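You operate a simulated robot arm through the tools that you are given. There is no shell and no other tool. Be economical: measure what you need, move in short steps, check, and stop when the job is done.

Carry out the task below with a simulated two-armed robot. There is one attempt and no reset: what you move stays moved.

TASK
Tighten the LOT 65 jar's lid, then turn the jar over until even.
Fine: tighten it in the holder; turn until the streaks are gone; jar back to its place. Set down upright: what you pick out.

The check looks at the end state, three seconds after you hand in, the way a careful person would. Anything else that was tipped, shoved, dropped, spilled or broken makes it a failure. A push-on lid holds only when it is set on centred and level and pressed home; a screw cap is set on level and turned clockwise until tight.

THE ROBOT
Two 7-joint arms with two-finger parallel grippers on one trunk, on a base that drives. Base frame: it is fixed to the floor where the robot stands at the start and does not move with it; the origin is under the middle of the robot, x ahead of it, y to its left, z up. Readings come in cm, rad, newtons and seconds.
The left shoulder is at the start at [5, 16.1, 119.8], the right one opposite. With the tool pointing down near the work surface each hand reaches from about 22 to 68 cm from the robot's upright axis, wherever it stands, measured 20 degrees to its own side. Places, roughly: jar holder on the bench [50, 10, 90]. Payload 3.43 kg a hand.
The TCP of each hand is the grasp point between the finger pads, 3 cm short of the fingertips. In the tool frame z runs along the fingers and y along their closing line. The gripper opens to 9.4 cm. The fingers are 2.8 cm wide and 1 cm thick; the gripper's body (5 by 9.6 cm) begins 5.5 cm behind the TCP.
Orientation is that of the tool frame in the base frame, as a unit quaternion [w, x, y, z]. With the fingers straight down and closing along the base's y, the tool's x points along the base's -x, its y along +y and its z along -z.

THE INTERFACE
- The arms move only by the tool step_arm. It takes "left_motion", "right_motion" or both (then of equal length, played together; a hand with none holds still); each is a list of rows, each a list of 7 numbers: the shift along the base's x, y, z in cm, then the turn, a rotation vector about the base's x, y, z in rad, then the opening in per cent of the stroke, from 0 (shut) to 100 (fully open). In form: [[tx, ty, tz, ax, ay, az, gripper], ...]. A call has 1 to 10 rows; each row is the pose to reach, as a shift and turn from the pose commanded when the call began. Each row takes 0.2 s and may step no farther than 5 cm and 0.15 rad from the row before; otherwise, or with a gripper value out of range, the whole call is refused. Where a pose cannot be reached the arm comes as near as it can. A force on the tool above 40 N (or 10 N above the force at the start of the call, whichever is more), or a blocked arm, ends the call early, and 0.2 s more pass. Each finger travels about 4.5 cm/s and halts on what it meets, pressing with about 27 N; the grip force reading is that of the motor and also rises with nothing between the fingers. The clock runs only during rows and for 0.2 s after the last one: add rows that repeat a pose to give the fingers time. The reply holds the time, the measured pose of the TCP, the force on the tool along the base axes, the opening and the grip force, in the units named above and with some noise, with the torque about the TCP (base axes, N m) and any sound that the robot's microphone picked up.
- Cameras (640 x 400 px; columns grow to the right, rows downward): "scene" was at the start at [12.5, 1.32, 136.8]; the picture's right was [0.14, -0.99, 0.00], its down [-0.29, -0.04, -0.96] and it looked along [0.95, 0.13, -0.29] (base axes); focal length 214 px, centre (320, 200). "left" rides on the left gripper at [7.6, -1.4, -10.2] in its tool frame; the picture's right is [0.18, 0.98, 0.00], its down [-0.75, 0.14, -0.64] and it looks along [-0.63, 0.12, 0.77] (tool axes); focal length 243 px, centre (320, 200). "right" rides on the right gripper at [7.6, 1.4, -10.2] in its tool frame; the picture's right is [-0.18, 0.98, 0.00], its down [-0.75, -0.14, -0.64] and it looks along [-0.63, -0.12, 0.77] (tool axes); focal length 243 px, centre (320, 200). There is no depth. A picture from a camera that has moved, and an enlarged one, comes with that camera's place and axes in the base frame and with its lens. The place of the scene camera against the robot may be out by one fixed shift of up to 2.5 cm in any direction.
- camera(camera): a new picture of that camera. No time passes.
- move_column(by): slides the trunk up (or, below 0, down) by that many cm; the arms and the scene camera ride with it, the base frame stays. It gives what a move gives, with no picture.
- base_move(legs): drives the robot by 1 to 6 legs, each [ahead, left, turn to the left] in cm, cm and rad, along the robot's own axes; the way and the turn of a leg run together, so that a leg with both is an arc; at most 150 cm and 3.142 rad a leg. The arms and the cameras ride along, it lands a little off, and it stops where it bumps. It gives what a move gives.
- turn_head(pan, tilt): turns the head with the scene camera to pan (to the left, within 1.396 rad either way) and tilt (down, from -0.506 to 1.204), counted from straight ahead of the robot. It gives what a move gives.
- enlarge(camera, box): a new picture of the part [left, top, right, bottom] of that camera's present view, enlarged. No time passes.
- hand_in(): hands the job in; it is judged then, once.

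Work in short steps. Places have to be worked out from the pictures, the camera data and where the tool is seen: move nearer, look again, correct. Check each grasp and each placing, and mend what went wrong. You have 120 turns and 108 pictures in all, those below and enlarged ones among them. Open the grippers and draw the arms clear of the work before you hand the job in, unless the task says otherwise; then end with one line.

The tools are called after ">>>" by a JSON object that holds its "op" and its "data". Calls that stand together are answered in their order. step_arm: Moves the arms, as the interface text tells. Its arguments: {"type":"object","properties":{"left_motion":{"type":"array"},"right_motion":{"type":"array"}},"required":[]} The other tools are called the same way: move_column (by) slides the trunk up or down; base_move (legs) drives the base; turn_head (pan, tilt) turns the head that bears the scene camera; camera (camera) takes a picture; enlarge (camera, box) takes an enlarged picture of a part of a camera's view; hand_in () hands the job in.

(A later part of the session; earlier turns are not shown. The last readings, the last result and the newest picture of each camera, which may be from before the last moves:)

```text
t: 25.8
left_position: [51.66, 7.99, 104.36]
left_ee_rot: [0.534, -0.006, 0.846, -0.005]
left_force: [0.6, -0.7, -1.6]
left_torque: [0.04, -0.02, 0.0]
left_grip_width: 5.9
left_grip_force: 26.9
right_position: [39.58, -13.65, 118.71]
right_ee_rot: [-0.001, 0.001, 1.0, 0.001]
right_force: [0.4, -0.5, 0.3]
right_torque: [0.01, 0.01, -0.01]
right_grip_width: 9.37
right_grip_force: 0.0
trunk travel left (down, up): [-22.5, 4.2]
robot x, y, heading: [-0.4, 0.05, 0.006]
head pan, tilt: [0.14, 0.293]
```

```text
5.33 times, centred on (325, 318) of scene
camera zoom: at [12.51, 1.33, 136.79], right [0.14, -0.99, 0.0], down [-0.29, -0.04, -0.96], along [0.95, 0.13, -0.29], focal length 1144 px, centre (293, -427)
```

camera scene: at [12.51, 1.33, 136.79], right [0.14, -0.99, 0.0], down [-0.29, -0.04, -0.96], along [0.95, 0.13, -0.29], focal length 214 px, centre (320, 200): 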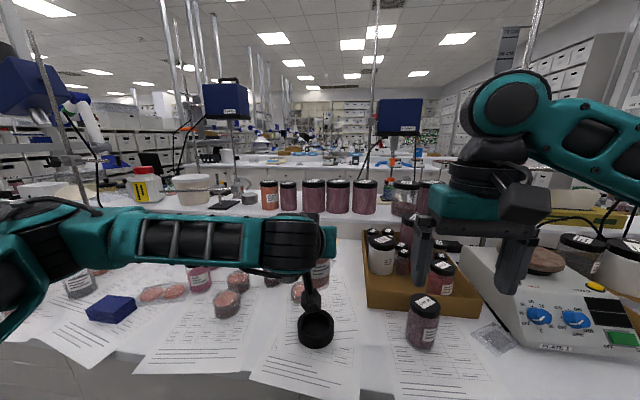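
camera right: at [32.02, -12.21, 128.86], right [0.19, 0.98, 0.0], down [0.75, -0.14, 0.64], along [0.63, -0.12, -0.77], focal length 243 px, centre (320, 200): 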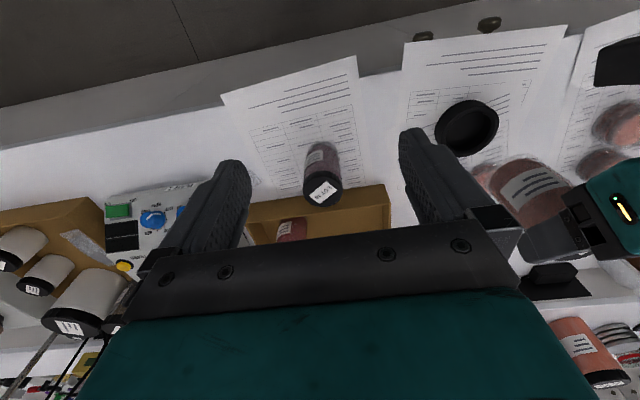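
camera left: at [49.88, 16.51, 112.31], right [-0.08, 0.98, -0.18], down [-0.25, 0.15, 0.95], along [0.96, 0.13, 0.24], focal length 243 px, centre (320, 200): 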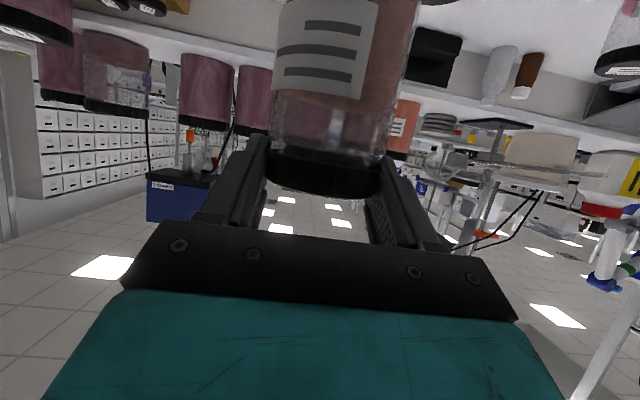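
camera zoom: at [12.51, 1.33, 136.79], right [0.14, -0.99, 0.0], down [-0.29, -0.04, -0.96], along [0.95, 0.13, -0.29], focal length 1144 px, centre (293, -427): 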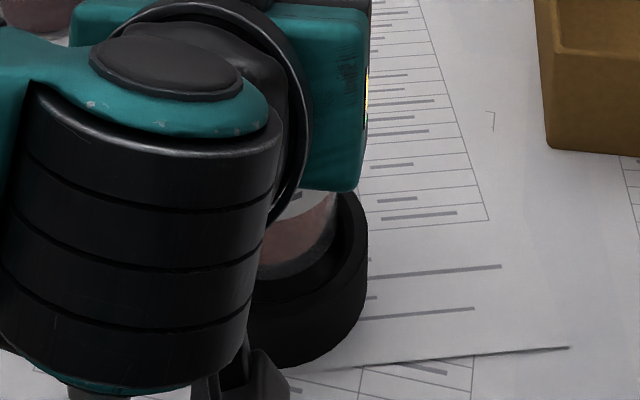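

Jar base is now nearly at the rim; it needs about 0.25 cm to the right. I correct and lower gently.

>>> {"op": "step_arm", "data": {"left_motion": [[0.05, -0.12, 0, 0, 0, 0, 20], [0.1, -0.25, 0, 0, 0, 0, 20], [0.1, -0.25, -0.4, 0, 0, 0, 20], [0.1, -0.25, -0.8, 0, 0, 0, 20], [0.1, -0.25, -1.2, 0, 0, 0, 20], [0.1, -0.25, -1.6, 0, 0, 0, 20]]}}

>>> {"op": "enlarge", "data": {"camera": "right", "box": [430, 80, 540, 180]}}

>>> {"op": "enlarge", "data": {"camera": "scene", "box": [280, 280, 370, 355]}}

```text
t: 27.2
left_position: [51.71, 7.85, 102.63]
left_ee_rot: [0.534, -0.007, 0.845, -0.005]
left_force: [1.5, -0.2, -1.4]
left_torque: [0.0, -0.01, -0.01]
left_grip_width: 5.89
left_grip_force: 27.1
right_position: [39.57, -13.55, 118.67]
right_ee_rot: [0.0, 0.001, 1.0, 0.001]
right_force: [-0.8, -0.3, 0.6]
right_torque: [0.01, 0.02, 0.02]
right_grip_width: 9.38
right_grip_force: 0.0
trunk travel left (down, up): [-22.5, 4.2]
robot x, y, heading: [-0.1, -0.56, -0.001]
head pan, tilt: [0.14, 0.293]
```

```text
4.00 times, centred on (485, 130) of right
camera zoom: at [32.02, -12.22, 128.85], right [0.19, 0.98, 0.0], down [0.75, -0.14, 0.64], along [0.63, -0.12, -0.77], focal length 970 px, centre (-340, 480)
```

zoom: 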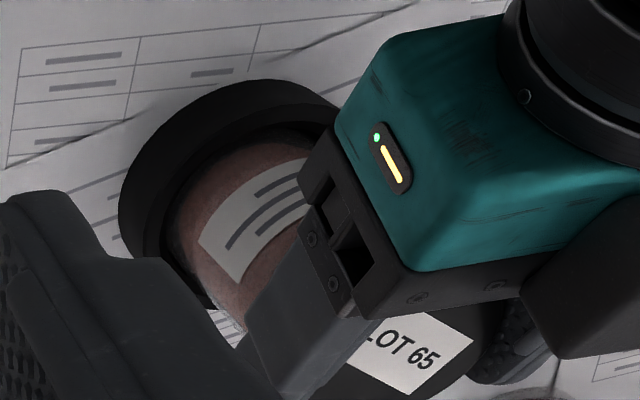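

```text
5.33 times, centred on (325, 318) of scene
camera zoom: at [12.52, 1.32, 136.79], right [0.14, -0.99, 0.0], down [-0.29, -0.04, -0.96], along [0.95, 0.13, -0.29], focal length 1144 px, centre (293, -427)
```

zoom: 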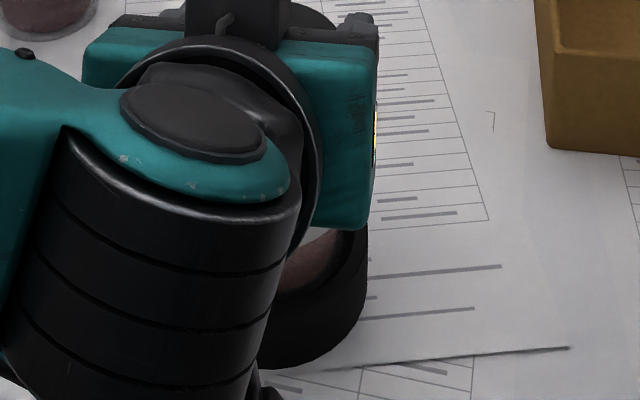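

The base has entered the cup without contact force. I lower further until it seats.

>>> {"op": "step_arm", "data": {"left_motion": [[0, 0, -0.4, 0, 0, 0, 20], [0, 0, -0.8, 0, 0, 0, 20], [0, 0, -1.2, 0, 0, 0, 20], [0, 0, -1.6, 0, 0, 0, 20], [0, 0, -2.0, 0, 0, 0, 20], [0, 0, -2.4, 0, 0, 0, 20]]}}

>>> {"op": "enlarge", "data": {"camera": "right", "box": [430, 80, 540, 180]}}

```text
t: 28.6
left_position: [51.74, 7.74, 100.91]
left_ee_rot: [0.538, -0.006, 0.843, -0.005]
left_force: [-7.0, 1.5, 24.9]
left_torque: [0.36, 0.0, 0.11]
left_grip_width: 5.94
left_grip_force: 27.1
right_position: [39.34, -13.75, 118.86]
right_ee_rot: [0.002, 0.001, 1.0, 0.001]
right_force: [-0.5, 0.6, 0.6]
right_torque: [-0.02, 0.0, 0.0]
right_grip_width: 9.4
right_grip_force: 0.1
trunk travel left (down, up): [-22.5, 4.2]
robot x, y, heading: [0.09, 0.18, 0.0]
head pan, tilt: [0.14, 0.293]
```

```text
4.00 times, centred on (485, 130) of right
camera zoom: at [31.73, -12.24, 128.98], right [0.19, 0.98, 0.0], down [0.75, -0.14, 0.64], along [0.63, -0.12, -0.76], focal length 970 px, centre (-340, 480)
```

zoom: 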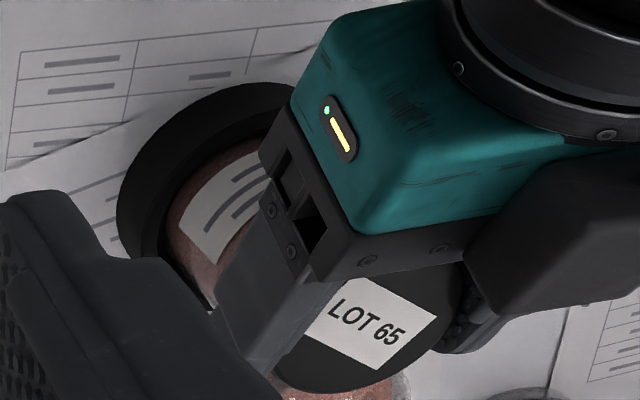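

It is seated (25 N push back). I unload, open, and draw the left hand back and to the left.

>>> {"op": "step_arm", "data": {"left_motion": [[0, 0, 0.5, 0, 0, 0, 20], [0, 0, 0.6, 0, 0, 0, 60], [0, 0, 0.6, 0, 0, 0, 100], [0, 0, 0.6, 0, 0, 0, 100], [0, 0, 0.6, 0, 0, 0, 100], [-2, 0, 1.2, 0, 0, 0, 100], [-4, 0, 2.2, 0, 0, 0, 100], [-7, 0, 4, 0, 0, 0, 100], [-9, 3, 6, 0, 0, 0, 100], [-9, 7, 8, 0, 0, 0, 100]]}}

>>> {"op": "step_arm", "data": {"left_motion": [[0, 4, 2, 0, 0, 0, 100], [0, 8, 4, 0, 0, 0, 100], [0, 12, 6, 0, 0, 0, 100], [0, 16, 8, 0, 0, 0, 100], [0, 20, 8, 0, 0, 0, 100]]}}

>>> {"op": "camera", "data": {"camera": "right"}}

>>> {"op": "enlarge", "data": {"camera": "scene", "box": [270, 240, 380, 360]}}

```text
t: 30.8
left_position: [42.81, 15.01, 108.44]
left_ee_rot: [0.533, -0.007, 0.846, -0.004]
left_force: [-0.8, 0.4, -1.1]
left_torque: [0.03, -0.02, 0.02]
left_grip_width: 9.39
left_grip_force: 0.0
right_position: [39.57, -13.52, 118.62]
right_ee_rot: [0.002, 0.001, 1.0, 0.001]
right_force: [-0.1, 0.5, 0.4]
right_torque: [0.02, -0.01, -0.02]
right_grip_width: 9.4
right_grip_force: 0.0
trunk travel left (down, up): [-22.5, 4.2]
robot x, y, heading: [0.12, -0.28, 0.0]
head pan, tilt: [0.14, 0.293]
```

```text
t: 32.0
left_position: [42.89, 34.78, 116.41]
left_ee_rot: [0.533, -0.005, 0.846, -0.005]
left_force: [-0.4, 0.6, -1.0]
left_torque: [0.03, 0.01, -0.01]
left_grip_width: 9.41
left_grip_force: 0.1
left hand out of reach, approached as far as the arm can: row 1, 2, 3
right_position: [39.56, -13.62, 118.71]
right_ee_rot: [0.001, 0.001, 1.0, 0.001]
right_force: [0.4, -0.2, 0.8]
right_torque: [0.03, -0.03, 0.0]
right_grip_width: 9.38
right_grip_force: 0.0
trunk travel left (down, up): [-22.5, 4.2]
robot x, y, heading: [0.17, -0.24, -0.002]
head pan, tilt: [0.14, 0.293]
```

```text
65 pictures are left
camera right: at [31.97, -12.18, 128.88], right [0.19, 0.98, 0.0], down [0.75, -0.14, 0.64], along [0.63, -0.12, -0.77], focal length 243 px, centre (320, 200)
```

right: 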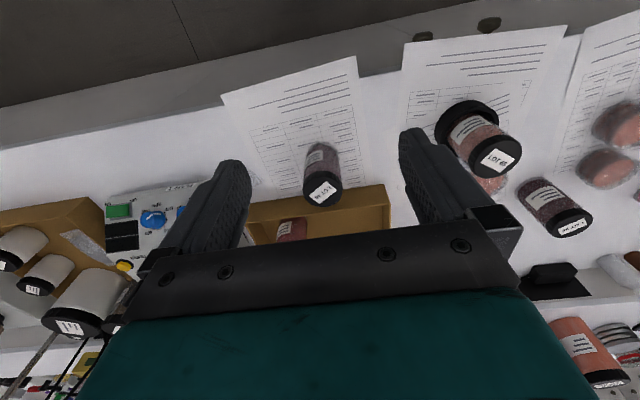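

```text
3.33 times, centred on (325, 300) of scene
camera zoom: at [12.46, 1.36, 136.8], right [0.14, -0.99, 0.0], down [-0.29, -0.04, -0.96], along [0.95, 0.13, -0.29], focal length 715 px, centre (303, -133)
```

zoom: 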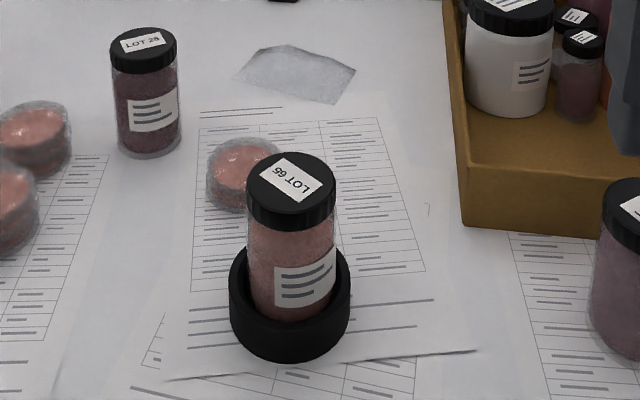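

The jar sits in the holder. I bring the right hand over the lid with closed fingers, to find the lid's height by touch.

>>> {"op": "step_arm", "data": {"right_motion": [[1, 3, 0, 0, 0, 0, 50], [2, 6, 0, 0, 0, 0, 0], [4, 9, 0, 0, 0, 0, 0], [6, 12, -1, 0, 0, 0, 0], [8, 15, -2, 0, 0, 0, 0], [10, 18, -4, 0, 0, 0, 0], [12, 21.3, -6, 0, 0, 0, 0], [12, 21.3, -8, 0, 0, 0, 0], [12, 21.3, -10, 0, 0, 0, 0], [12, 21.3, -10, 0, 0, 0, 0]]}}

>>> {"op": "camera", "data": {"camera": "right"}}

>>> {"op": "camera", "data": {"camera": "scene"}}

```text
t: 34.2
left_position: [42.89, 34.76, 116.47]
left_ee_rot: [0.533, -0.006, 0.846, -0.005]
left_force: [0.0, 0.2, -0.6]
left_torque: [-0.01, 0.01, 0.03]
left_grip_width: 9.4
left_grip_force: 0.0
right_position: [51.57, 7.65, 108.47]
right_ee_rot: [0.0, 0.001, 1.0, 0.001]
right_force: [-0.1, 0.0, 0.7]
right_torque: [0.01, -0.02, 0.01]
right_grip_width: 0.0
right_grip_force: 27.1
trunk travel left (down, up): [-22.5, 4.2]
robot x, y, heading: [0.25, -0.11, 0.001]
head pan, tilt: [0.14, 0.293]
```

```text
63 pictures are left
camera right: at [44.04, 9.07, 118.69], right [0.19, 0.98, 0.0], down [0.75, -0.14, 0.64], along [0.63, -0.12, -0.77], focal length 243 px, centre (320, 200)
```

right: 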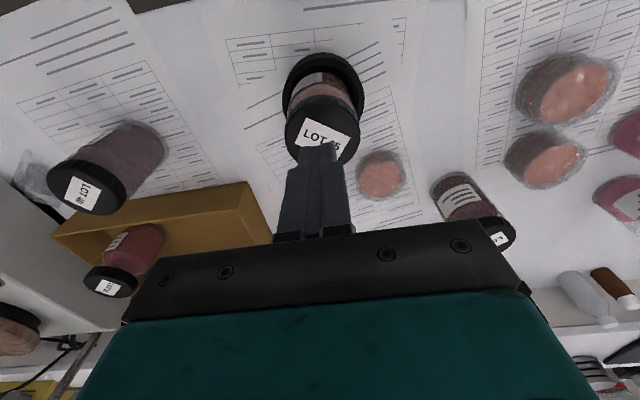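

```text
62 pictures are left
camera scene: at [12.49, 1.31, 136.8], right [0.14, -0.99, 0.0], down [-0.29, -0.04, -0.96], along [0.95, 0.13, -0.29], focal length 214 px, centre (320, 200)
```

scene: 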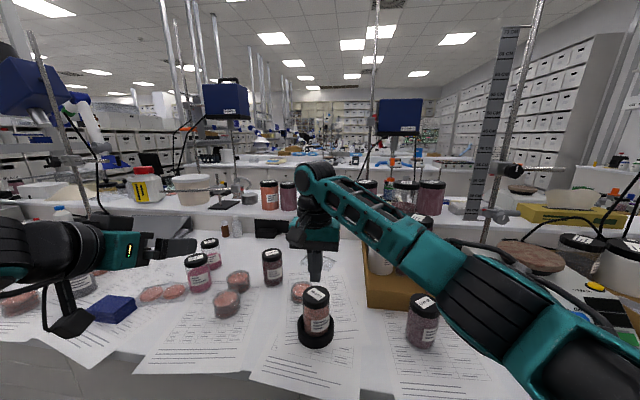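

The lid is nearly under the fingers. I lower gently until touch.

>>> {"op": "step_arm", "data": {"right_motion": [[0.1, 0.1, -1, 0, 0, 0, 0], [0.1, 0.1, -2, 0, 0, 0, 0], [0.1, 0.1, -2.6, 0, 0, 0, 0], [0.1, 0.1, -3.0, 0, 0, 0, 0], [0.1, 0.1, -3.4, 0, 0, 0, 0], [0.1, 0.1, -3.7, 0, 0, 0, 0], [0.1, 0.1, -4.0, 0, 0, 0, 0]]}}

```text
t: 35.8
left_position: [42.79, 34.77, 116.39]
left_ee_rot: [0.533, -0.006, 0.846, -0.005]
left_force: [-0.5, -0.4, 0.1]
left_torque: [-0.02, -0.01, -0.01]
left_grip_width: 9.41
left_grip_force: 0.0
right_position: [51.64, 7.75, 104.45]
right_ee_rot: [0.001, 0.001, 1.0, 0.001]
right_force: [0.5, 0.7, 0.4]
right_torque: [-0.01, -0.03, -0.03]
right_grip_width: 0.0
right_grip_force: 27.5
trunk travel left (down, up): [-22.5, 4.2]
robot x, y, heading: [-0.11, 0.08, -0.002]
head pan, tilt: [0.14, 0.293]
```

No contact yet at 104.45 (tips 101.45). I go on in small steps.

>>> {"op": "step_arm", "data": {"right_motion": [[0, 0, -0.3, 0, 0, 0, 0], [0, 0, -0.6, 0, 0, 0, 0], [0, 0, -0.9, 0, 0, 0, 0], [0, 0, -1.2, 0, 0, 0, 0]]}}

```text
t: 36.9
left_position: [42.77, 34.77, 116.61]
left_ee_rot: [0.535, -0.006, 0.845, -0.005]
left_force: [0.1, 0.0, -0.4]
left_torque: [0.03, 0.02, -0.04]
left_grip_width: 9.41
left_grip_force: 0.1
right_position: [51.58, 7.81, 104.04]
right_ee_rot: [0.008, -0.001, 1.0, 0.003]
right_force: [-4.9, -4.3, 15.3]
right_torque: [-0.16, 0.33, 0.0]
right_grip_width: 0.02
right_grip_force: 27.1
trunk travel left (down, up): [-22.5, 4.2]
robot x, y, heading: [0.17, -0.26, 0.002]
head pan, tilt: [0.14, 0.293]
stopped in row 4 (right hand): the force on the tool passed its limit at 41 N (the readings are from after the stop); the commanded pose is now the measured one
```

Lid top is at z≈101.0. I rise, open and pre-turn the hand counter-clockwise to give a long clockwise stroke.

>>> {"op": "step_arm", "data": {"right_motion": [[0, 0, 1, 0, 0, 0, 0], [0, 0, 3.5, 0, 0, 0.15, 50], [0, 0, 3.5, 0, 0, 0.3, 100], [0, 0, 3.5, 0, 0, 0.45, 100], [0, 0, 3.5, 0, 0, 0.6, 100], [0, 0, 3.5, 0, 0, 0.75, 100], [0, 0, 3.5, 0, 0, 0.9, 100], [0, 0, 3.5, 0, 0, 1.05, 100], [0, 0, 3.5, 0, 0, 1.2, 100], [0, 0, 3.5, 0, 0, 1.35, 100]]}}

>>> {"op": "camera", "data": {"camera": "right"}}

>>> {"op": "enlarge", "data": {"camera": "scene", "box": [260, 230, 380, 360]}}

```text
t: 39.1
left_position: [42.87, 34.65, 116.5]
left_ee_rot: [0.534, -0.006, 0.846, -0.005]
left_force: [0.1, -0.4, 0.3]
left_torque: [0.05, 0.0, -0.01]
left_grip_width: 9.4
left_grip_force: 0.0
right_position: [51.9, 7.83, 107.3]
right_ee_rot: [0.003, -0.625, 0.78, 0.005]
right_force: [-0.2, 0.2, -0.7]
right_torque: [0.02, -0.01, 0.0]
right_grip_width: 9.39
right_grip_force: 0.1
trunk travel left (down, up): [-22.5, 4.2]
robot x, y, heading: [-0.24, -0.0, -0.002]
head pan, tilt: [0.14, 0.293]
```

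```text
61 pictures are left
camera right: at [48.84, 0.54, 117.47], right [-0.92, 0.39, 0.01], down [0.3, 0.7, 0.65], along [0.25, 0.6, -0.76], focal length 243 px, centre (320, 200)
```

right: 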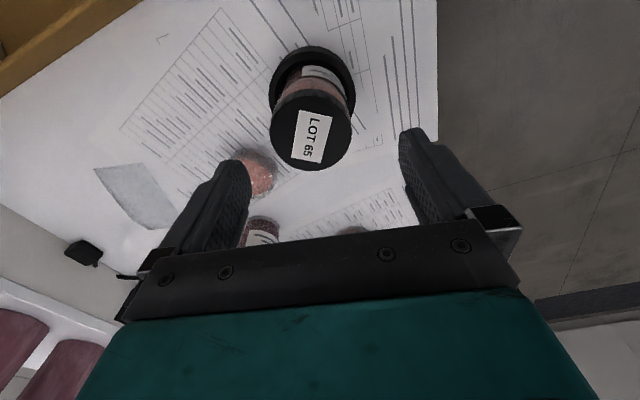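

```text
3.08 times, centred on (320, 295) of scene
camera zoom: at [12.5, 1.32, 136.8], right [0.14, -0.99, 0.0], down [-0.29, -0.04, -0.96], along [0.95, 0.13, -0.29], focal length 660 px, centre (320, -92)
```

zoom: 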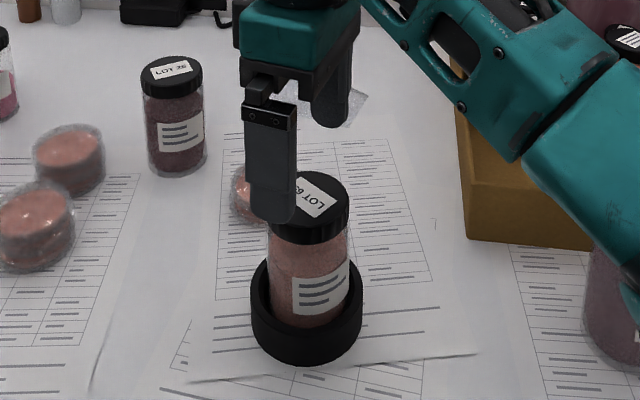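

The lid is well centred. I lower so the fingertips cover only the lid's skirt, then close.

>>> {"op": "step_arm", "data": {"right_motion": [[0, -0.1, -1.5, 0, 0, 0, 100], [0, -0.1, -3, 0, 0, 0, 100], [0, -0.1, -4, 0, 0, 0, 100], [0, -0.1, -4.7, 0, 0, 0, 100], [0, -0.1, -4.7, 0, 0, 0, 60], [0, -0.1, -4.7, 0, 0, 0, 20], [0, -0.1, -4.7, 0, 0, 0, 20], [0, -0.1, -4.7, 0, 0, 0, 20]]}}

>>> {"op": "camera", "data": {"camera": "right"}}

>>> {"op": "enlarge", "data": {"camera": "scene", "box": [260, 230, 380, 360]}}

```text
t: 40.9
left_position: [43.12, 34.76, 116.43]
left_ee_rot: [0.534, -0.006, 0.846, -0.005]
left_force: [0.3, -0.4, 0.7]
left_torque: [0.06, -0.01, 0.03]
left_grip_width: 9.39
left_grip_force: 0.0
right_position: [51.98, 7.66, 102.8]
right_ee_rot: [0.006, -0.624, 0.781, 0.004]
right_force: [16.4, -1.2, 8.9]
right_torque: [-0.17, -1.23, -0.01]
right_grip_width: 5.91
right_grip_force: 27.4
trunk travel left (down, up): [-22.5, 4.2]
robot x, y, heading: [0.12, -0.11, -0.004]
head pan, tilt: [0.14, 0.293]
```

```text
59 pictures are left
camera right: at [49.02, 0.4, 112.82], right [-0.92, 0.4, 0.0], down [0.3, 0.7, 0.65], along [0.26, 0.6, -0.76], focal length 243 px, centre (320, 200)
```

right: 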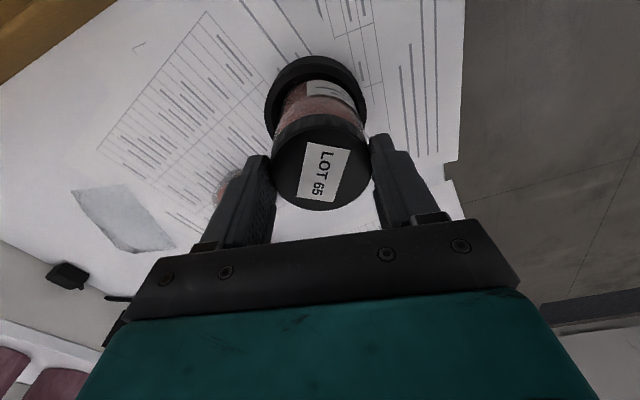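

```text
3.08 times, centred on (320, 295) of scene
camera zoom: at [12.62, 1.28, 136.8], right [0.14, -0.99, 0.0], down [-0.29, -0.04, -0.96], along [0.95, 0.13, -0.29], focal length 660 px, centre (320, -92)
```

zoom: 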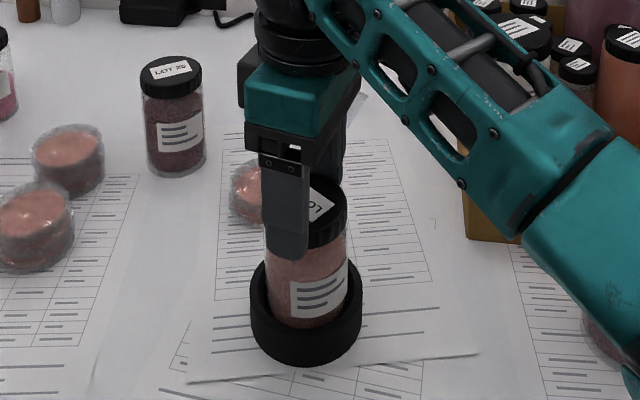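

There is a 16 N side load in x; I reopen, shift a little toward +x and up, and close again.

>>> {"op": "step_arm", "data": {"right_motion": [[0, 0, 0, 0, 0, 0, 80], [0.3, 0, 0.25, 0, 0, 0, 80], [0.35, 0, 0.25, 0, 0, 0, 80], [0.35, 0, 0.25, 0, 0, 0, 20], [0.35, 0, 0.25, 0, 0, 0, 20], [0.35, 0, 0.25, 0, 0, 0, 20]]}}

```text
t: 42.3
left_position: [42.98, 34.76, 116.41]
left_ee_rot: [0.534, -0.005, 0.845, -0.005]
left_force: [-0.4, 0.4, -0.1]
left_torque: [-0.01, -0.03, -0.05]
left_grip_width: 9.4
left_grip_force: 0.1
right_position: [52.12, 7.75, 102.85]
right_ee_rot: [0.002, -0.625, 0.78, 0.006]
right_force: [-1.1, -0.6, -0.8]
right_torque: [0.06, 0.06, -0.01]
right_grip_width: 5.77
right_grip_force: 27.1
trunk travel left (down, up): [-22.5, 4.2]
robot x, y, heading: [-0.08, -0.33, 0.001]
head pan, tilt: [0.14, 0.293]
```

Clean grip now. I turn clockwise 1.5 rad and watch the torque.

>>> {"op": "step_arm", "data": {"right_motion": [[0, 0, 0, 0, 0, -0.15, 20], [0, 0, 0, 0, 0, -0.3, 20], [0, 0, 0, 0, 0, -0.45, 20], [0, 0, 0, 0, 0, -0.6, 20], [0, 0, 0, 0, 0, -0.75, 20], [0, 0, 0, 0, 0, -0.9, 20], [0, 0, 0, 0, 0, -1.05, 20], [0, 0, 0, 0, 0, -1.2, 20], [0, 0, 0, 0, 0, -1.35, 20], [0, 0, 0, 0, 0, -1.5, 20]]}}

>>> {"op": "camera", "data": {"camera": "right"}}

>>> {"op": "enlarge", "data": {"camera": "scene", "box": [260, 230, 380, 360]}}

```text
t: 44.5
left_position: [43.02, 34.9, 116.38]
left_ee_rot: [0.533, -0.005, 0.846, -0.006]
left_force: [0.1, -0.4, -0.4]
left_torque: [-0.01, 0.01, 0.02]
left_grip_width: 9.4
left_grip_force: 0.1
right_position: [52.12, 7.67, 102.75]
right_ee_rot: [0.006, 0.076, 0.997, 0.002]
right_force: [6.6, 5.6, -1.7]
right_torque: [0.5, -0.66, 0.03]
right_grip_width: 5.8
right_grip_force: 27.1
trunk travel left (down, up): [-22.5, 4.2]
robot x, y, heading: [0.23, 0.06, 0.002]
head pan, tilt: [0.14, 0.293]
```

```text
57 pictures are left
camera right: at [44.81, 10.32, 112.97], right [0.33, 0.94, 0.01], down [0.72, -0.26, 0.65], along [0.62, -0.21, -0.76], focal length 243 px, centre (320, 200)
```

right: 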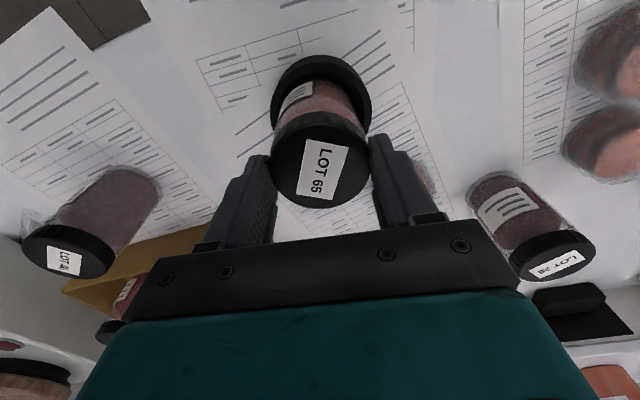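

```text
3.08 times, centred on (320, 295) of scene
camera zoom: at [12.59, 1.38, 136.79], right [0.14, -0.99, 0.0], down [-0.29, -0.04, -0.96], along [0.95, 0.13, -0.29], focal length 660 px, centre (320, -92)
```

zoom: 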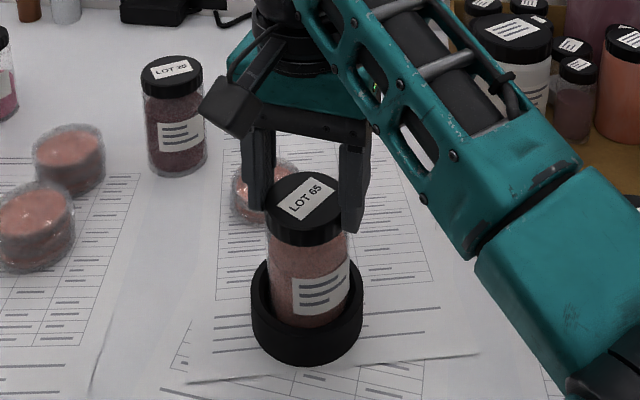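

The lid turns while the jar body stays put. Torque is still low, so I keep turning.

>>> {"op": "step_arm", "data": {"right_motion": [[0, 0, 0, 0, 0, -0.15, 20], [0, 0, 0, 0, 0, -0.3, 20], [0, 0, 0, 0, 0, -0.45, 20], [0, 0, 0, 0, 0, -0.6, 20], [0, 0, 0, 0, 0, -0.75, 20], [0, 0, 0, 0, 0, -0.9, 20], [0, 0, 0, 0, 0, -1.05, 20], [0, 0, 0, 0, 0, -1.2, 20], [0, 0, 0, 0, 0, -1.35, 20]]}}

>>> {"op": "enlarge", "data": {"camera": "scene", "box": [260, 230, 380, 360]}}

```text
t: 46.5
left_position: [43.01, 34.74, 116.41]
left_ee_rot: [0.533, -0.006, 0.846, -0.005]
left_force: [-0.3, 0.6, -0.1]
left_torque: [-0.01, -0.02, -0.04]
left_grip_width: 9.4
left_grip_force: 0.0
right_position: [52.27, 7.82, 102.85]
right_ee_rot: [0.007, 0.682, 0.731, -0.002]
right_force: [7.0, 6.8, -0.9]
right_torque: [0.71, -0.66, 0.46]
right_grip_width: 5.71
right_grip_force: 27.0
trunk travel left (down, up): [-22.5, 4.2]
robot x, y, heading: [0.19, 0.18, -0.003]
head pan, tilt: [0.14, 0.293]
```

```text
3.08 times, centred on (320, 295) of scene
camera zoom: at [12.58, 1.4, 136.78], right [0.14, -0.99, 0.0], down [-0.29, -0.04, -0.96], along [0.95, 0.13, -0.29], focal length 660 px, centre (320, -92)
```

zoom: 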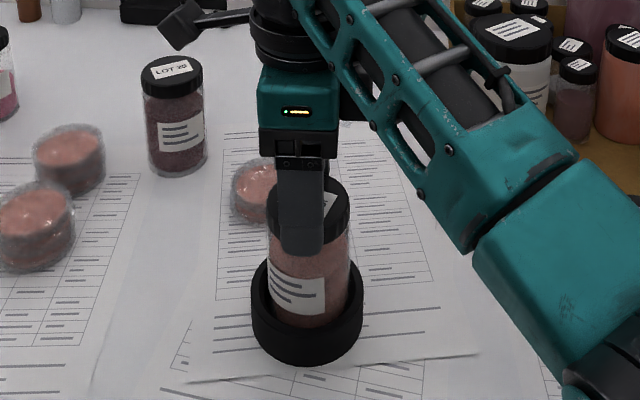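

The body's label has begun to turn too and the torque is at 0.46 Nm, so the lid is biting. I turn a bit more and see how it behaves.

>>> {"op": "step_arm", "data": {"right_motion": [[0, 0, 0, 0, 0, -0.15, 20], [0, 0, 0, 0, 0, -0.3, 20]]}}

>>> {"op": "enlarge", "data": {"camera": "scene", "box": [260, 230, 380, 360]}}

>>> {"op": "camera", "data": {"camera": "right"}}

```text
t: 47.1
left_position: [42.97, 34.74, 116.42]
left_ee_rot: [0.533, -0.007, 0.846, -0.004]
left_force: [0.0, -0.1, -0.6]
left_torque: [0.01, 0.03, 0.03]
left_grip_width: 9.4
left_grip_force: 0.1
right_position: [52.25, 7.74, 102.88]
right_ee_rot: [0.006, 0.785, 0.62, -0.004]
right_force: [7.4, 5.5, -0.9]
right_torque: [0.53, -0.67, 0.45]
right_grip_width: 5.78
right_grip_force: 26.7
trunk travel left (down, up): [-22.5, 4.2]
robot x, y, heading: [0.05, -0.14, 0.0]
head pan, tilt: [0.14, 0.293]
```

```text
3.08 times, centred on (320, 295) of scene
camera zoom: at [12.59, 1.37, 136.79], right [0.14, -0.99, 0.0], down [-0.29, -0.04, -0.96], along [0.95, 0.13, -0.29], focal length 660 px, centre (320, -92)
```

zoom: 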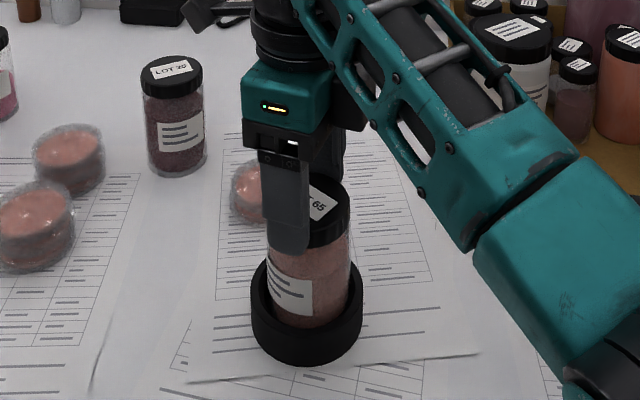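

```text
53 pictures are left
camera right: at [55.42, 14.93, 112.94], right [0.91, -0.4, 0.01], down [-0.31, -0.69, 0.65], along [-0.26, -0.6, -0.76], focal length 243 px, centre (320, 200)
```

right: 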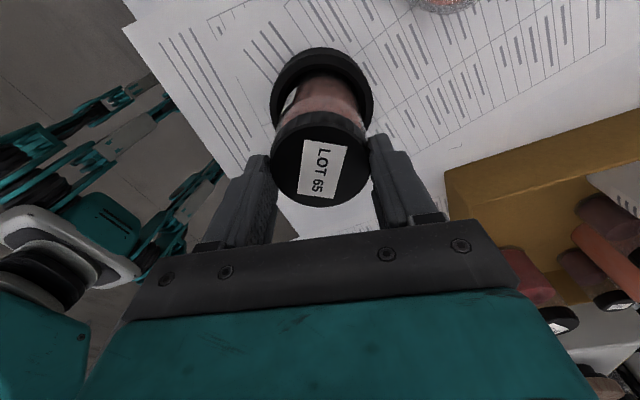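

Torque holds at 0.45 Nm with the jar now slipping in the holder. I press down some to let the holder grip harder and give a last firm turn.

>>> {"op": "step_arm", "data": {"right_motion": [[0, 0, -0.25, 0, 0, 0, 20], [0, 0, -0.5, 0, 0, 0, 20], [0, 0, -0.5, 0, 0, -0.1, 20], [0, 0, -0.5, 0, 0, -0.2, 20], [0, 0, -0.5, 0, 0, -0.3, 20], [0, 0, -0.5, 0, 0, -0.4, 20]]}}

>>> {"op": "enlarge", "data": {"camera": "scene", "box": [260, 230, 380, 360]}}

```text
t: 48.5
left_position: [42.92, 34.64, 116.4]
left_ee_rot: [0.534, -0.006, 0.846, -0.004]
left_force: [0.2, 0.2, 0.0]
left_torque: [0.02, 0.02, 0.0]
left_grip_width: 9.39
left_grip_force: 0.0
right_position: [52.19, 7.63, 102.63]
right_ee_rot: [0.007, 0.891, 0.454, 0.001]
right_force: [14.7, -0.7, 26.8]
right_torque: [-0.35, -1.18, 0.88]
right_grip_width: 5.83
right_grip_force: 27.0
trunk travel left (down, up): [-22.5, 4.2]
robot x, y, heading: [-0.07, -0.19, -0.003]
head pan, tilt: [0.14, 0.293]
```

```text
3.08 times, centred on (320, 295) of scene
camera zoom: at [12.43, 1.27, 136.81], right [0.14, -0.99, 0.0], down [-0.29, -0.04, -0.96], along [0.95, 0.13, -0.29], focal length 660 px, centre (320, -92)
```

zoom: 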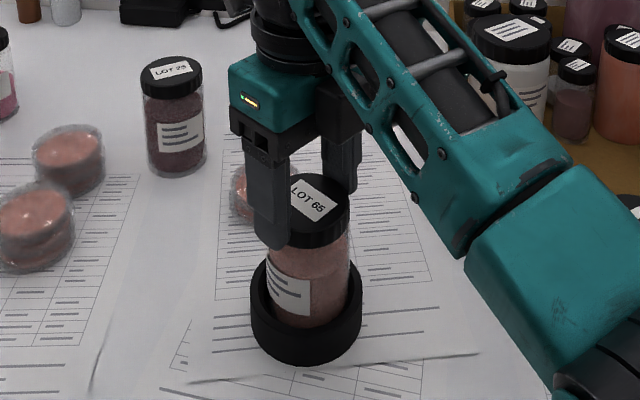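

Torque reaches 0.88 Nm. One more small turn to see whether it is at its stop.

>>> {"op": "step_arm", "data": {"right_motion": [[0, 0, 0, 0, 0, -0.1, 20], [0, 0, 0, 0, 0, -0.2, 20], [0, 0, 0, 0, 0, -0.3, 20]]}}

>>> {"op": "enlarge", "data": {"camera": "scene", "box": [260, 230, 380, 360]}}

>>> {"op": "camera", "data": {"camera": "right"}}

```text
t: 49.1
left_position: [42.83, 34.78, 116.42]
left_ee_rot: [0.533, -0.006, 0.846, -0.004]
left_force: [0.7, -0.4, 0.2]
left_torque: [0.04, -0.03, 0.02]
left_grip_width: 9.41
left_grip_force: 0.0
right_position: [52.47, 7.34, 102.52]
right_ee_rot: [-0.006, 0.922, 0.388, -0.001]
right_force: [-8.9, 2.6, 11.6]
right_torque: [-0.16, 0.91, -0.07]
right_grip_width: 5.77
right_grip_force: 26.7
right hand out of reach, approached as far as the arm can: row 2
trunk travel left (down, up): [-22.5, 4.2]
robot x, y, heading: [-0.37, -0.01, 0.001]
head pan, tilt: [0.14, 0.293]
stopped in row 2 (right hand): the force on the tool passed its limit at 46 N (the readings are from after the stop); the commanded pose is now the measured one
```

```text
3.08 times, centred on (320, 295) of scene
camera zoom: at [12.36, 1.26, 136.77], right [0.14, -0.99, 0.0], down [-0.29, -0.04, -0.96], along [0.95, 0.13, -0.29], focal length 660 px, centre (320, -92)
```

zoom: 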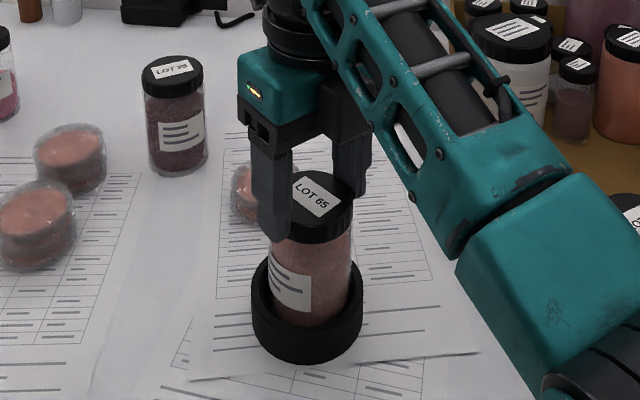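

```text
50 pictures are left
camera right: at [58.97, 11.66, 112.89], right [0.58, -0.82, -0.01], down [-0.62, -0.45, 0.64], along [-0.53, -0.36, -0.77], focal length 243 px, centre (320, 200)
```

right: 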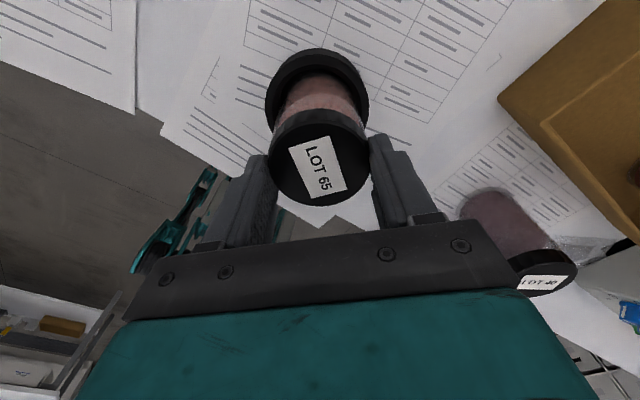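

The lid label has slipped in the fingers by about 0.25 rad while torque peaked, so the lid is tight. I release, rise, and unwind the right hand.

>>> {"op": "step_arm", "data": {"right_motion": [[0, 0, 0.3, 0, 0, 0, 60], [0, 0, 0.3, 0, 0, 0, 100], [0, 0, 0.3, 0, 0, 0, 100], [0, 0, 2, 0, 0, 0, 100], [0, 0, 5, 0, 0, 0.1, 100], [0, 0, 8, 0, 0, 0.2, 100], [0, -2, 10, 0, 0, 0.35, 100], [0, -5, 12, 0, 0, 0.5, 100], [-2, -9, 14, 0, 0, 0.65, 100], [-4, -13, 14, 0, 0, 0.8, 100]]}}

>>> {"op": "step_arm", "data": {"right_motion": [[-2, -3, 0, 0, 0, 0.15, 100], [-4, -6, 0, 0, 0, 0.3, 100], [-6, -8, 0, 0, 0, 0.45, 100], [-8, -10, 0, 0, 0, 0.6, 100], [-8, -12, 0, 0, 0, 0.75, 100], [-8, -14, 0, 0, 0, 0.9, 100], [-8, -14, 0, 0, 0, 1.05, 100], [-8, -14, 0, 0, 0, 1.2, 100], [-8, -14, 0, 0, 0, 1.35, 100], [-8, -14, 0, 0, 0, 1.5, 100]]}}

>>> {"op": "camera", "data": {"camera": "right"}}

>>> {"op": "enlarge", "data": {"camera": "scene", "box": [265, 250, 365, 360]}}

```text
t: 51.3
left_position: [42.93, 34.69, 116.55]
left_ee_rot: [0.534, -0.007, 0.845, -0.003]
left_force: [-1.0, 0.6, 0.3]
left_torque: [0.0, -0.02, 0.01]
left_grip_width: 9.4
left_grip_force: 0.0
right_position: [48.63, -5.89, 116.39]
right_ee_rot: [-0.004, 0.697, 0.717, -0.005]
right_force: [0.6, 0.2, 0.3]
right_torque: [0.01, 0.0, -0.03]
right_grip_width: 9.4
right_grip_force: 0.0
right hand out of reach, approached as far as the arm can: row 1, 2, 4, 5
trunk travel left (down, up): [-22.5, 4.2]
robot x, y, heading: [-0.34, -0.03, 0.004]
head pan, tilt: [0.14, 0.293]
```

```text
t: 53.5
left_position: [42.83, 34.84, 116.43]
left_ee_rot: [0.534, -0.006, 0.846, -0.005]
left_force: [-0.5, -0.4, -0.6]
left_torque: [0.02, -0.02, 0.03]
left_grip_width: 9.39
left_grip_force: 0.1
right_position: [40.78, -19.97, 116.5]
right_ee_rot: [0.0, 0.023, 1.0, -0.006]
right_force: [0.1, -0.5, 0.2]
right_torque: [0.01, 0.0, 0.01]
right_grip_width: 9.39
right_grip_force: 0.1
trunk travel left (down, up): [-22.5, 4.2]
robot x, y, heading: [0.14, 0.38, 0.002]
head pan, tilt: [0.14, 0.293]
```

```text
49 pictures are left
camera right: at [33.26, -17.94, 126.65], right [0.23, 0.97, -0.01], down [0.75, -0.17, 0.64], along [0.62, -0.16, -0.77], focal length 243 px, centre (320, 200)
```

right: 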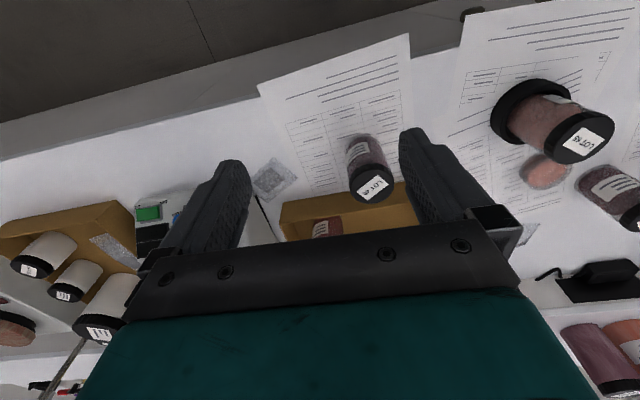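

```text
3.64 times, centred on (315, 305) of scene
camera zoom: at [12.48, 1.35, 136.8], right [0.14, -0.99, 0.0], down [-0.29, -0.04, -0.96], along [0.95, 0.13, -0.29], focal length 780 px, centre (338, -182)
```

zoom: 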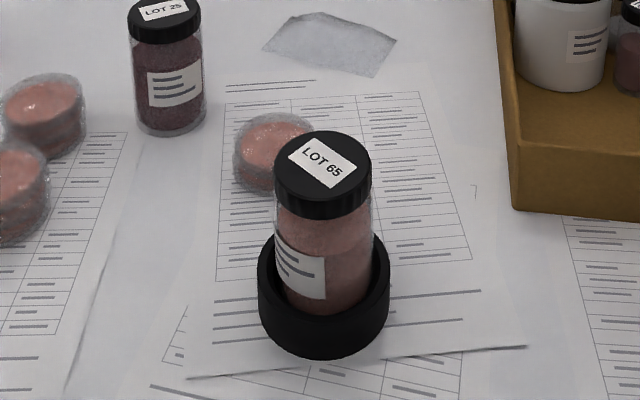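

The lid is on level and tight; the contents still show two tones. I bring the left hand back to grip the lid, more squarely this time.

>>> {"op": "step_arm", "data": {"left_motion": [[0, -4, 0, 0, 0, 0, 100], [0, -8, -2, 0, 0, 0, 100], [0, -12, -4, 0, 0, 0, 100], [0, -16, -6, 0, 0, 0, 100], [0, -20, -8, 0, 0, 0, 100], [0, -23.5, -9.5, 0, 0, 0, 100], [0, -27.2, -10.5, 0, 0, 0, 100], [0, -27.2, -11, 0, 0, 0, 100]]}}

>>> {"op": "camera", "data": {"camera": "left"}}

```text
t: 55.3
left_position: [42.84, 7.62, 105.55]
left_ee_rot: [0.533, -0.006, 0.846, -0.005]
left_force: [0.4, 0.4, 0.4]
left_torque: [0.0, -0.03, -0.01]
left_grip_width: 9.39
left_grip_force: 0.2
left hand out of reach, approached as far as the arm can: row 2, 3, 4
right_position: [40.68, -19.84, 116.4]
right_ee_rot: [-0.001, 0.024, 1.0, -0.006]
right_force: [0.5, 0.0, 0.1]
right_torque: [0.0, 0.01, -0.01]
right_grip_width: 9.4
right_grip_force: 0.0
trunk travel left (down, up): [-22.5, 4.2]
robot x, y, heading: [-0.23, 0.13, 0.001]
head pan, tilt: [0.14, 0.293]
```

```text
47 pictures are left
camera left: at [30.23, 5.95, 103.06], right [-0.09, 0.98, -0.18], down [-0.26, 0.15, 0.95], along [0.96, 0.13, 0.24], focal length 243 px, centre (320, 200)
```

left: 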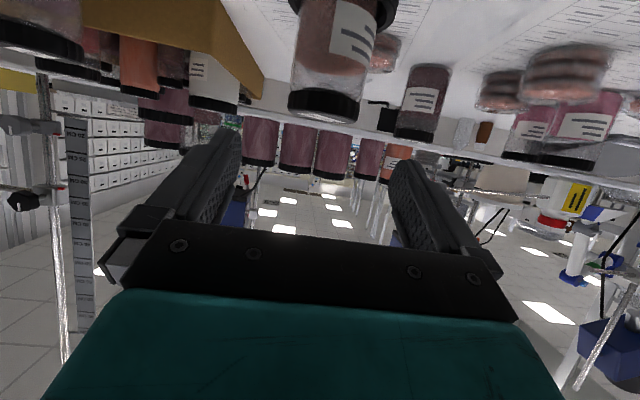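

The lid lies straight ahead at y≈7.65, z≈100.3. I slide in and close.

>>> {"op": "step_arm", "data": {"left_motion": [[2.5, 0, -1.2, 0, 0, 0, 100], [5, 0.05, -2.6, 0, 0, 0, 100], [7.5, 0.05, -4, 0, 0, 0, 100], [9.3, 0.05, -5.15, 0, 0, 0, 100], [9.3, 0.05, -5.15, 0, 0, 0, 100], [9.3, 0.05, -5.15, 0, 0, 0, 60], [9.3, 0.05, -5.15, 0, 0, 0, 15], [9.3, 0.05, -5.15, 0, 0, 0, 15], [9.3, 0.05, -5.15, 0, 0, 0, 15]]}}

>>> {"op": "camera", "data": {"camera": "left"}}

```text
t: 57.3
left_position: [52.16, 7.87, 100.29]
left_ee_rot: [0.533, -0.007, 0.846, -0.003]
left_force: [0.3, 7.0, 0.2]
left_torque: [0.55, 0.01, 0.09]
left_grip_width: 6.37
left_grip_force: 26.3
right_position: [40.76, -19.71, 116.42]
right_ee_rot: [0.0, 0.023, 1.0, -0.006]
right_force: [-0.6, 1.0, -1.3]
right_torque: [-0.01, -0.01, 0.02]
right_grip_width: 9.4
right_grip_force: 0.0
trunk travel left (down, up): [-22.5, 4.2]
robot x, y, heading: [0.07, -0.08, 0.001]
head pan, tilt: [0.14, 0.293]
```

```text
46 pictures are left
camera left: at [39.56, 6.1, 97.94], right [-0.09, 0.98, -0.18], down [-0.26, 0.15, 0.95], along [0.96, 0.13, 0.24], focal length 243 px, centre (320, 200)
```

left: 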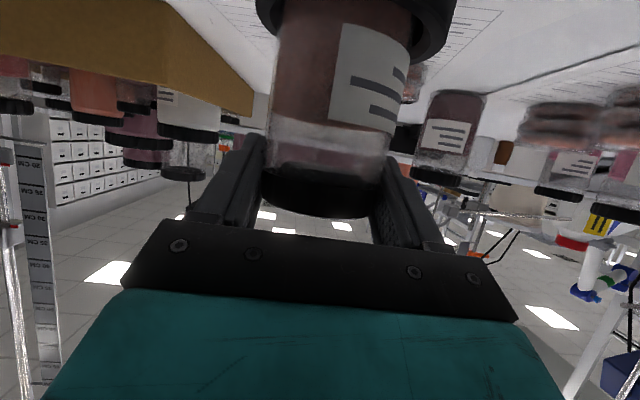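

Width reads 6.37, as on the grip that slipped. I lift slowly 1.5 cm while the jar is still guided by the cup, and check for slip.

>>> {"op": "step_arm", "data": {"left_motion": [[0, -0.15, 0.3, 0, 0, 0, 10], [0, -0.15, 0.6, 0, 0, 0, 10], [0, -0.15, 0.9, 0, 0, 0, 10], [0, -0.15, 1.2, 0, 0, 0, 10], [0, -0.15, 1.5, 0, 0, 0, 10], [0, -0.15, 1.5, 0, 0, 0, 10]]}}

>>> {"op": "camera", "data": {"camera": "left"}}

>>> {"op": "enlarge", "data": {"camera": "right", "box": [470, 60, 640, 180]}}

```text
t: 58.7
left_position: [52.14, 7.46, 101.84]
left_ee_rot: [0.533, -0.006, 0.846, -0.005]
left_force: [0.1, -0.7, -1.3]
left_torque: [0.0, -0.02, -0.03]
left_grip_width: 6.32
left_grip_force: 26.4
right_position: [40.74, -19.8, 116.49]
right_ee_rot: [0.0, 0.023, 1.0, -0.005]
right_force: [0.3, -0.4, 0.8]
right_torque: [0.01, 0.01, -0.04]
right_grip_width: 9.39
right_grip_force: 0.1
trunk travel left (down, up): [-22.5, 4.2]
robot x, y, heading: [-0.05, -0.14, 0.004]
head pan, tilt: [0.14, 0.293]
```

```text
45 pictures are left
camera left: at [39.53, 5.83, 99.48], right [-0.08, 0.98, -0.18], down [-0.26, 0.15, 0.95], along [0.96, 0.13, 0.24], focal length 243 px, centre (320, 200)
```

left: 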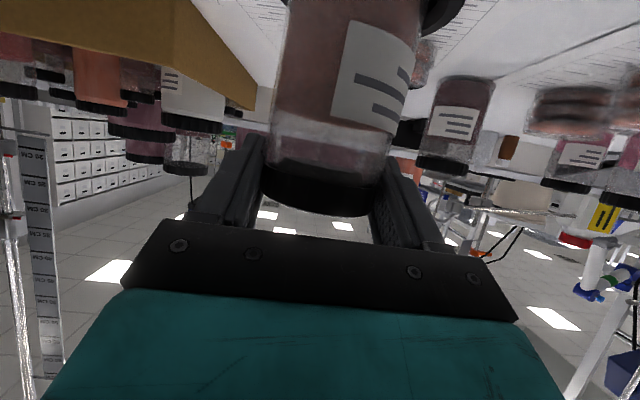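

```text
3.33 times, centred on (555, 120) of right
camera zoom: at [33.28, -17.91, 126.63], right [0.23, 0.97, -0.01], down [0.75, -0.17, 0.64], along [0.62, -0.16, -0.77], focal length 809 px, centre (-463, 467)
```

zoom: 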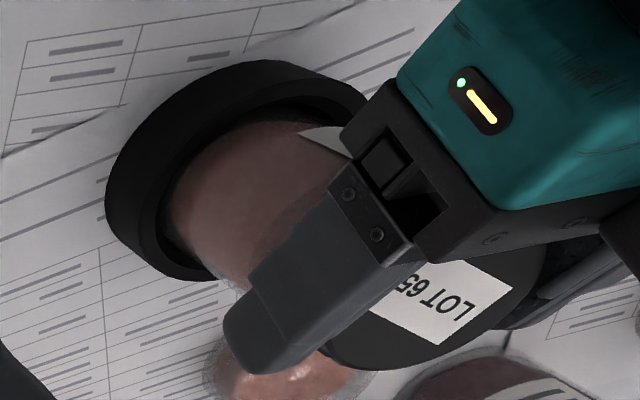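

The grip holds this time. I lift the jar well clear of everything.

>>> {"op": "step_arm", "data": {"left_motion": [[0, 0, 1.5, 0, 0, 0, 10], [0, 0, 3, 0, 0, 0, 10], [0, 0, 5, 0, 0, 0, 10], [0, 0, 7, 0, 0, 0, 10], [0, 1, 9, 0, 0, 0, 10], [0, 2, 12, 0, 0, 0, 10], [1, 3, 15, 0, 0, 0, 10], [2, 4, 18, 0, 0, 0, 10], [2, 5, 20, 0, 0, 0, 10], [2, 5, 20, 0, 0, 0, 10]]}}

>>> {"op": "camera", "data": {"camera": "left"}}

>>> {"op": "camera", "data": {"camera": "scene"}}

```text
t: 60.9
left_position: [54.28, 12.49, 121.9]
left_ee_rot: [0.533, -0.007, 0.846, -0.004]
left_force: [-0.7, -0.6, -1.6]
left_torque: [0.01, 0.05, 0.02]
left_grip_width: 6.35
left_grip_force: 27.0
right_position: [40.72, -19.69, 116.32]
right_ee_rot: [0.0, 0.024, 1.0, -0.006]
right_force: [0.0, -0.7, 0.0]
right_torque: [-0.01, 0.0, 0.01]
right_grip_width: 9.39
right_grip_force: 0.0
trunk travel left (down, up): [-22.5, 4.2]
robot x, y, heading: [0.25, -0.32, -0.0]
head pan, tilt: [0.14, 0.293]
```

```text
43 pictures are left
camera left: at [41.69, 10.86, 119.51], right [-0.09, 0.98, -0.18], down [-0.26, 0.15, 0.95], along [0.96, 0.13, 0.24], focal length 243 px, centre (320, 200)
```

left: 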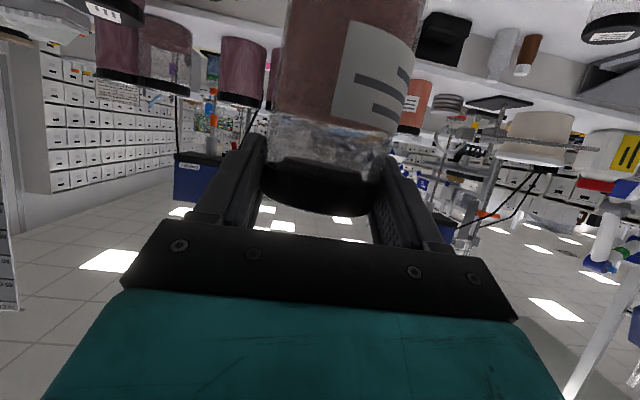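

```text
42 pictures are left
camera scene: at [12.5, 1.34, 136.79], right [0.14, -0.99, 0.0], down [-0.29, -0.04, -0.96], along [0.95, 0.13, -0.29], focal length 214 px, centre (320, 200)
```

scene: 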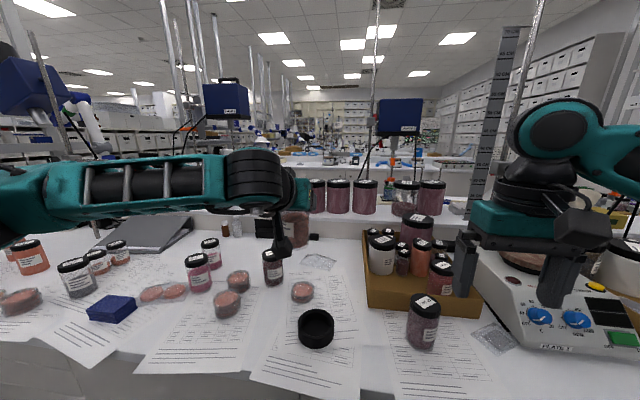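

The jar is held steady in the air. I roll the hand about the forward axis to turn it over.

>>> {"op": "step_arm", "data": {"left_motion": [[0, 0, 0, 0.15, 0, 0, 10], [0, 0, 0, 0.3, 0, 0, 10], [0, 0, 0, 0.45, 0, 0, 10], [0, 0, 0, 0.6, 0, 0, 10], [0, 0, 0, 0.75, 0, 0, 10], [0, 0, 0, 0.9, 0, 0, 10], [0, 0, 0, 1.05, 0, 0, 10], [0, 0, 0, 1.2, 0, 0, 10], [0, 0, 0, 1.35, 0, 0, 10], [0, 0, 0, 1.5, 0, 0, 10]]}}

>>> {"op": "camera", "data": {"camera": "left"}}

```text
t: 63.1
left_position: [54.24, 12.54, 121.8]
left_ee_rot: [0.394, 0.36, 0.621, 0.574]
left_force: [0.0, 0.0, -2.2]
left_torque: [-0.1, 0.0, -0.02]
left_grip_width: 6.21
left_grip_force: 26.9
right_position: [40.72, -19.74, 116.43]
right_ee_rot: [0.0, 0.024, 1.0, -0.007]
right_force: [-0.9, 0.5, 0.5]
right_torque: [0.01, -0.03, 0.01]
right_grip_width: 9.39
right_grip_force: 0.1
trunk travel left (down, up): [-22.5, 4.2]
robot x, y, heading: [-0.13, 0.11, 0.003]
head pan, tilt: [0.14, 0.293]
```

```text
41 pictures are left
camera left: at [41.61, 14.71, 120.16], right [-0.09, 0.25, 0.97], down [-0.26, -0.94, 0.22], along [0.96, -0.23, 0.14], focal length 243 px, centre (320, 200)
```

left: 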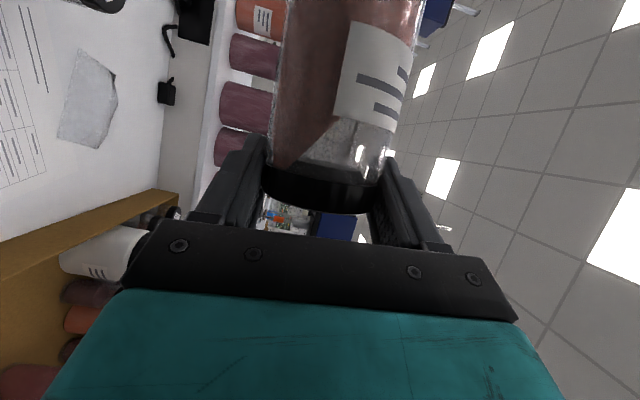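

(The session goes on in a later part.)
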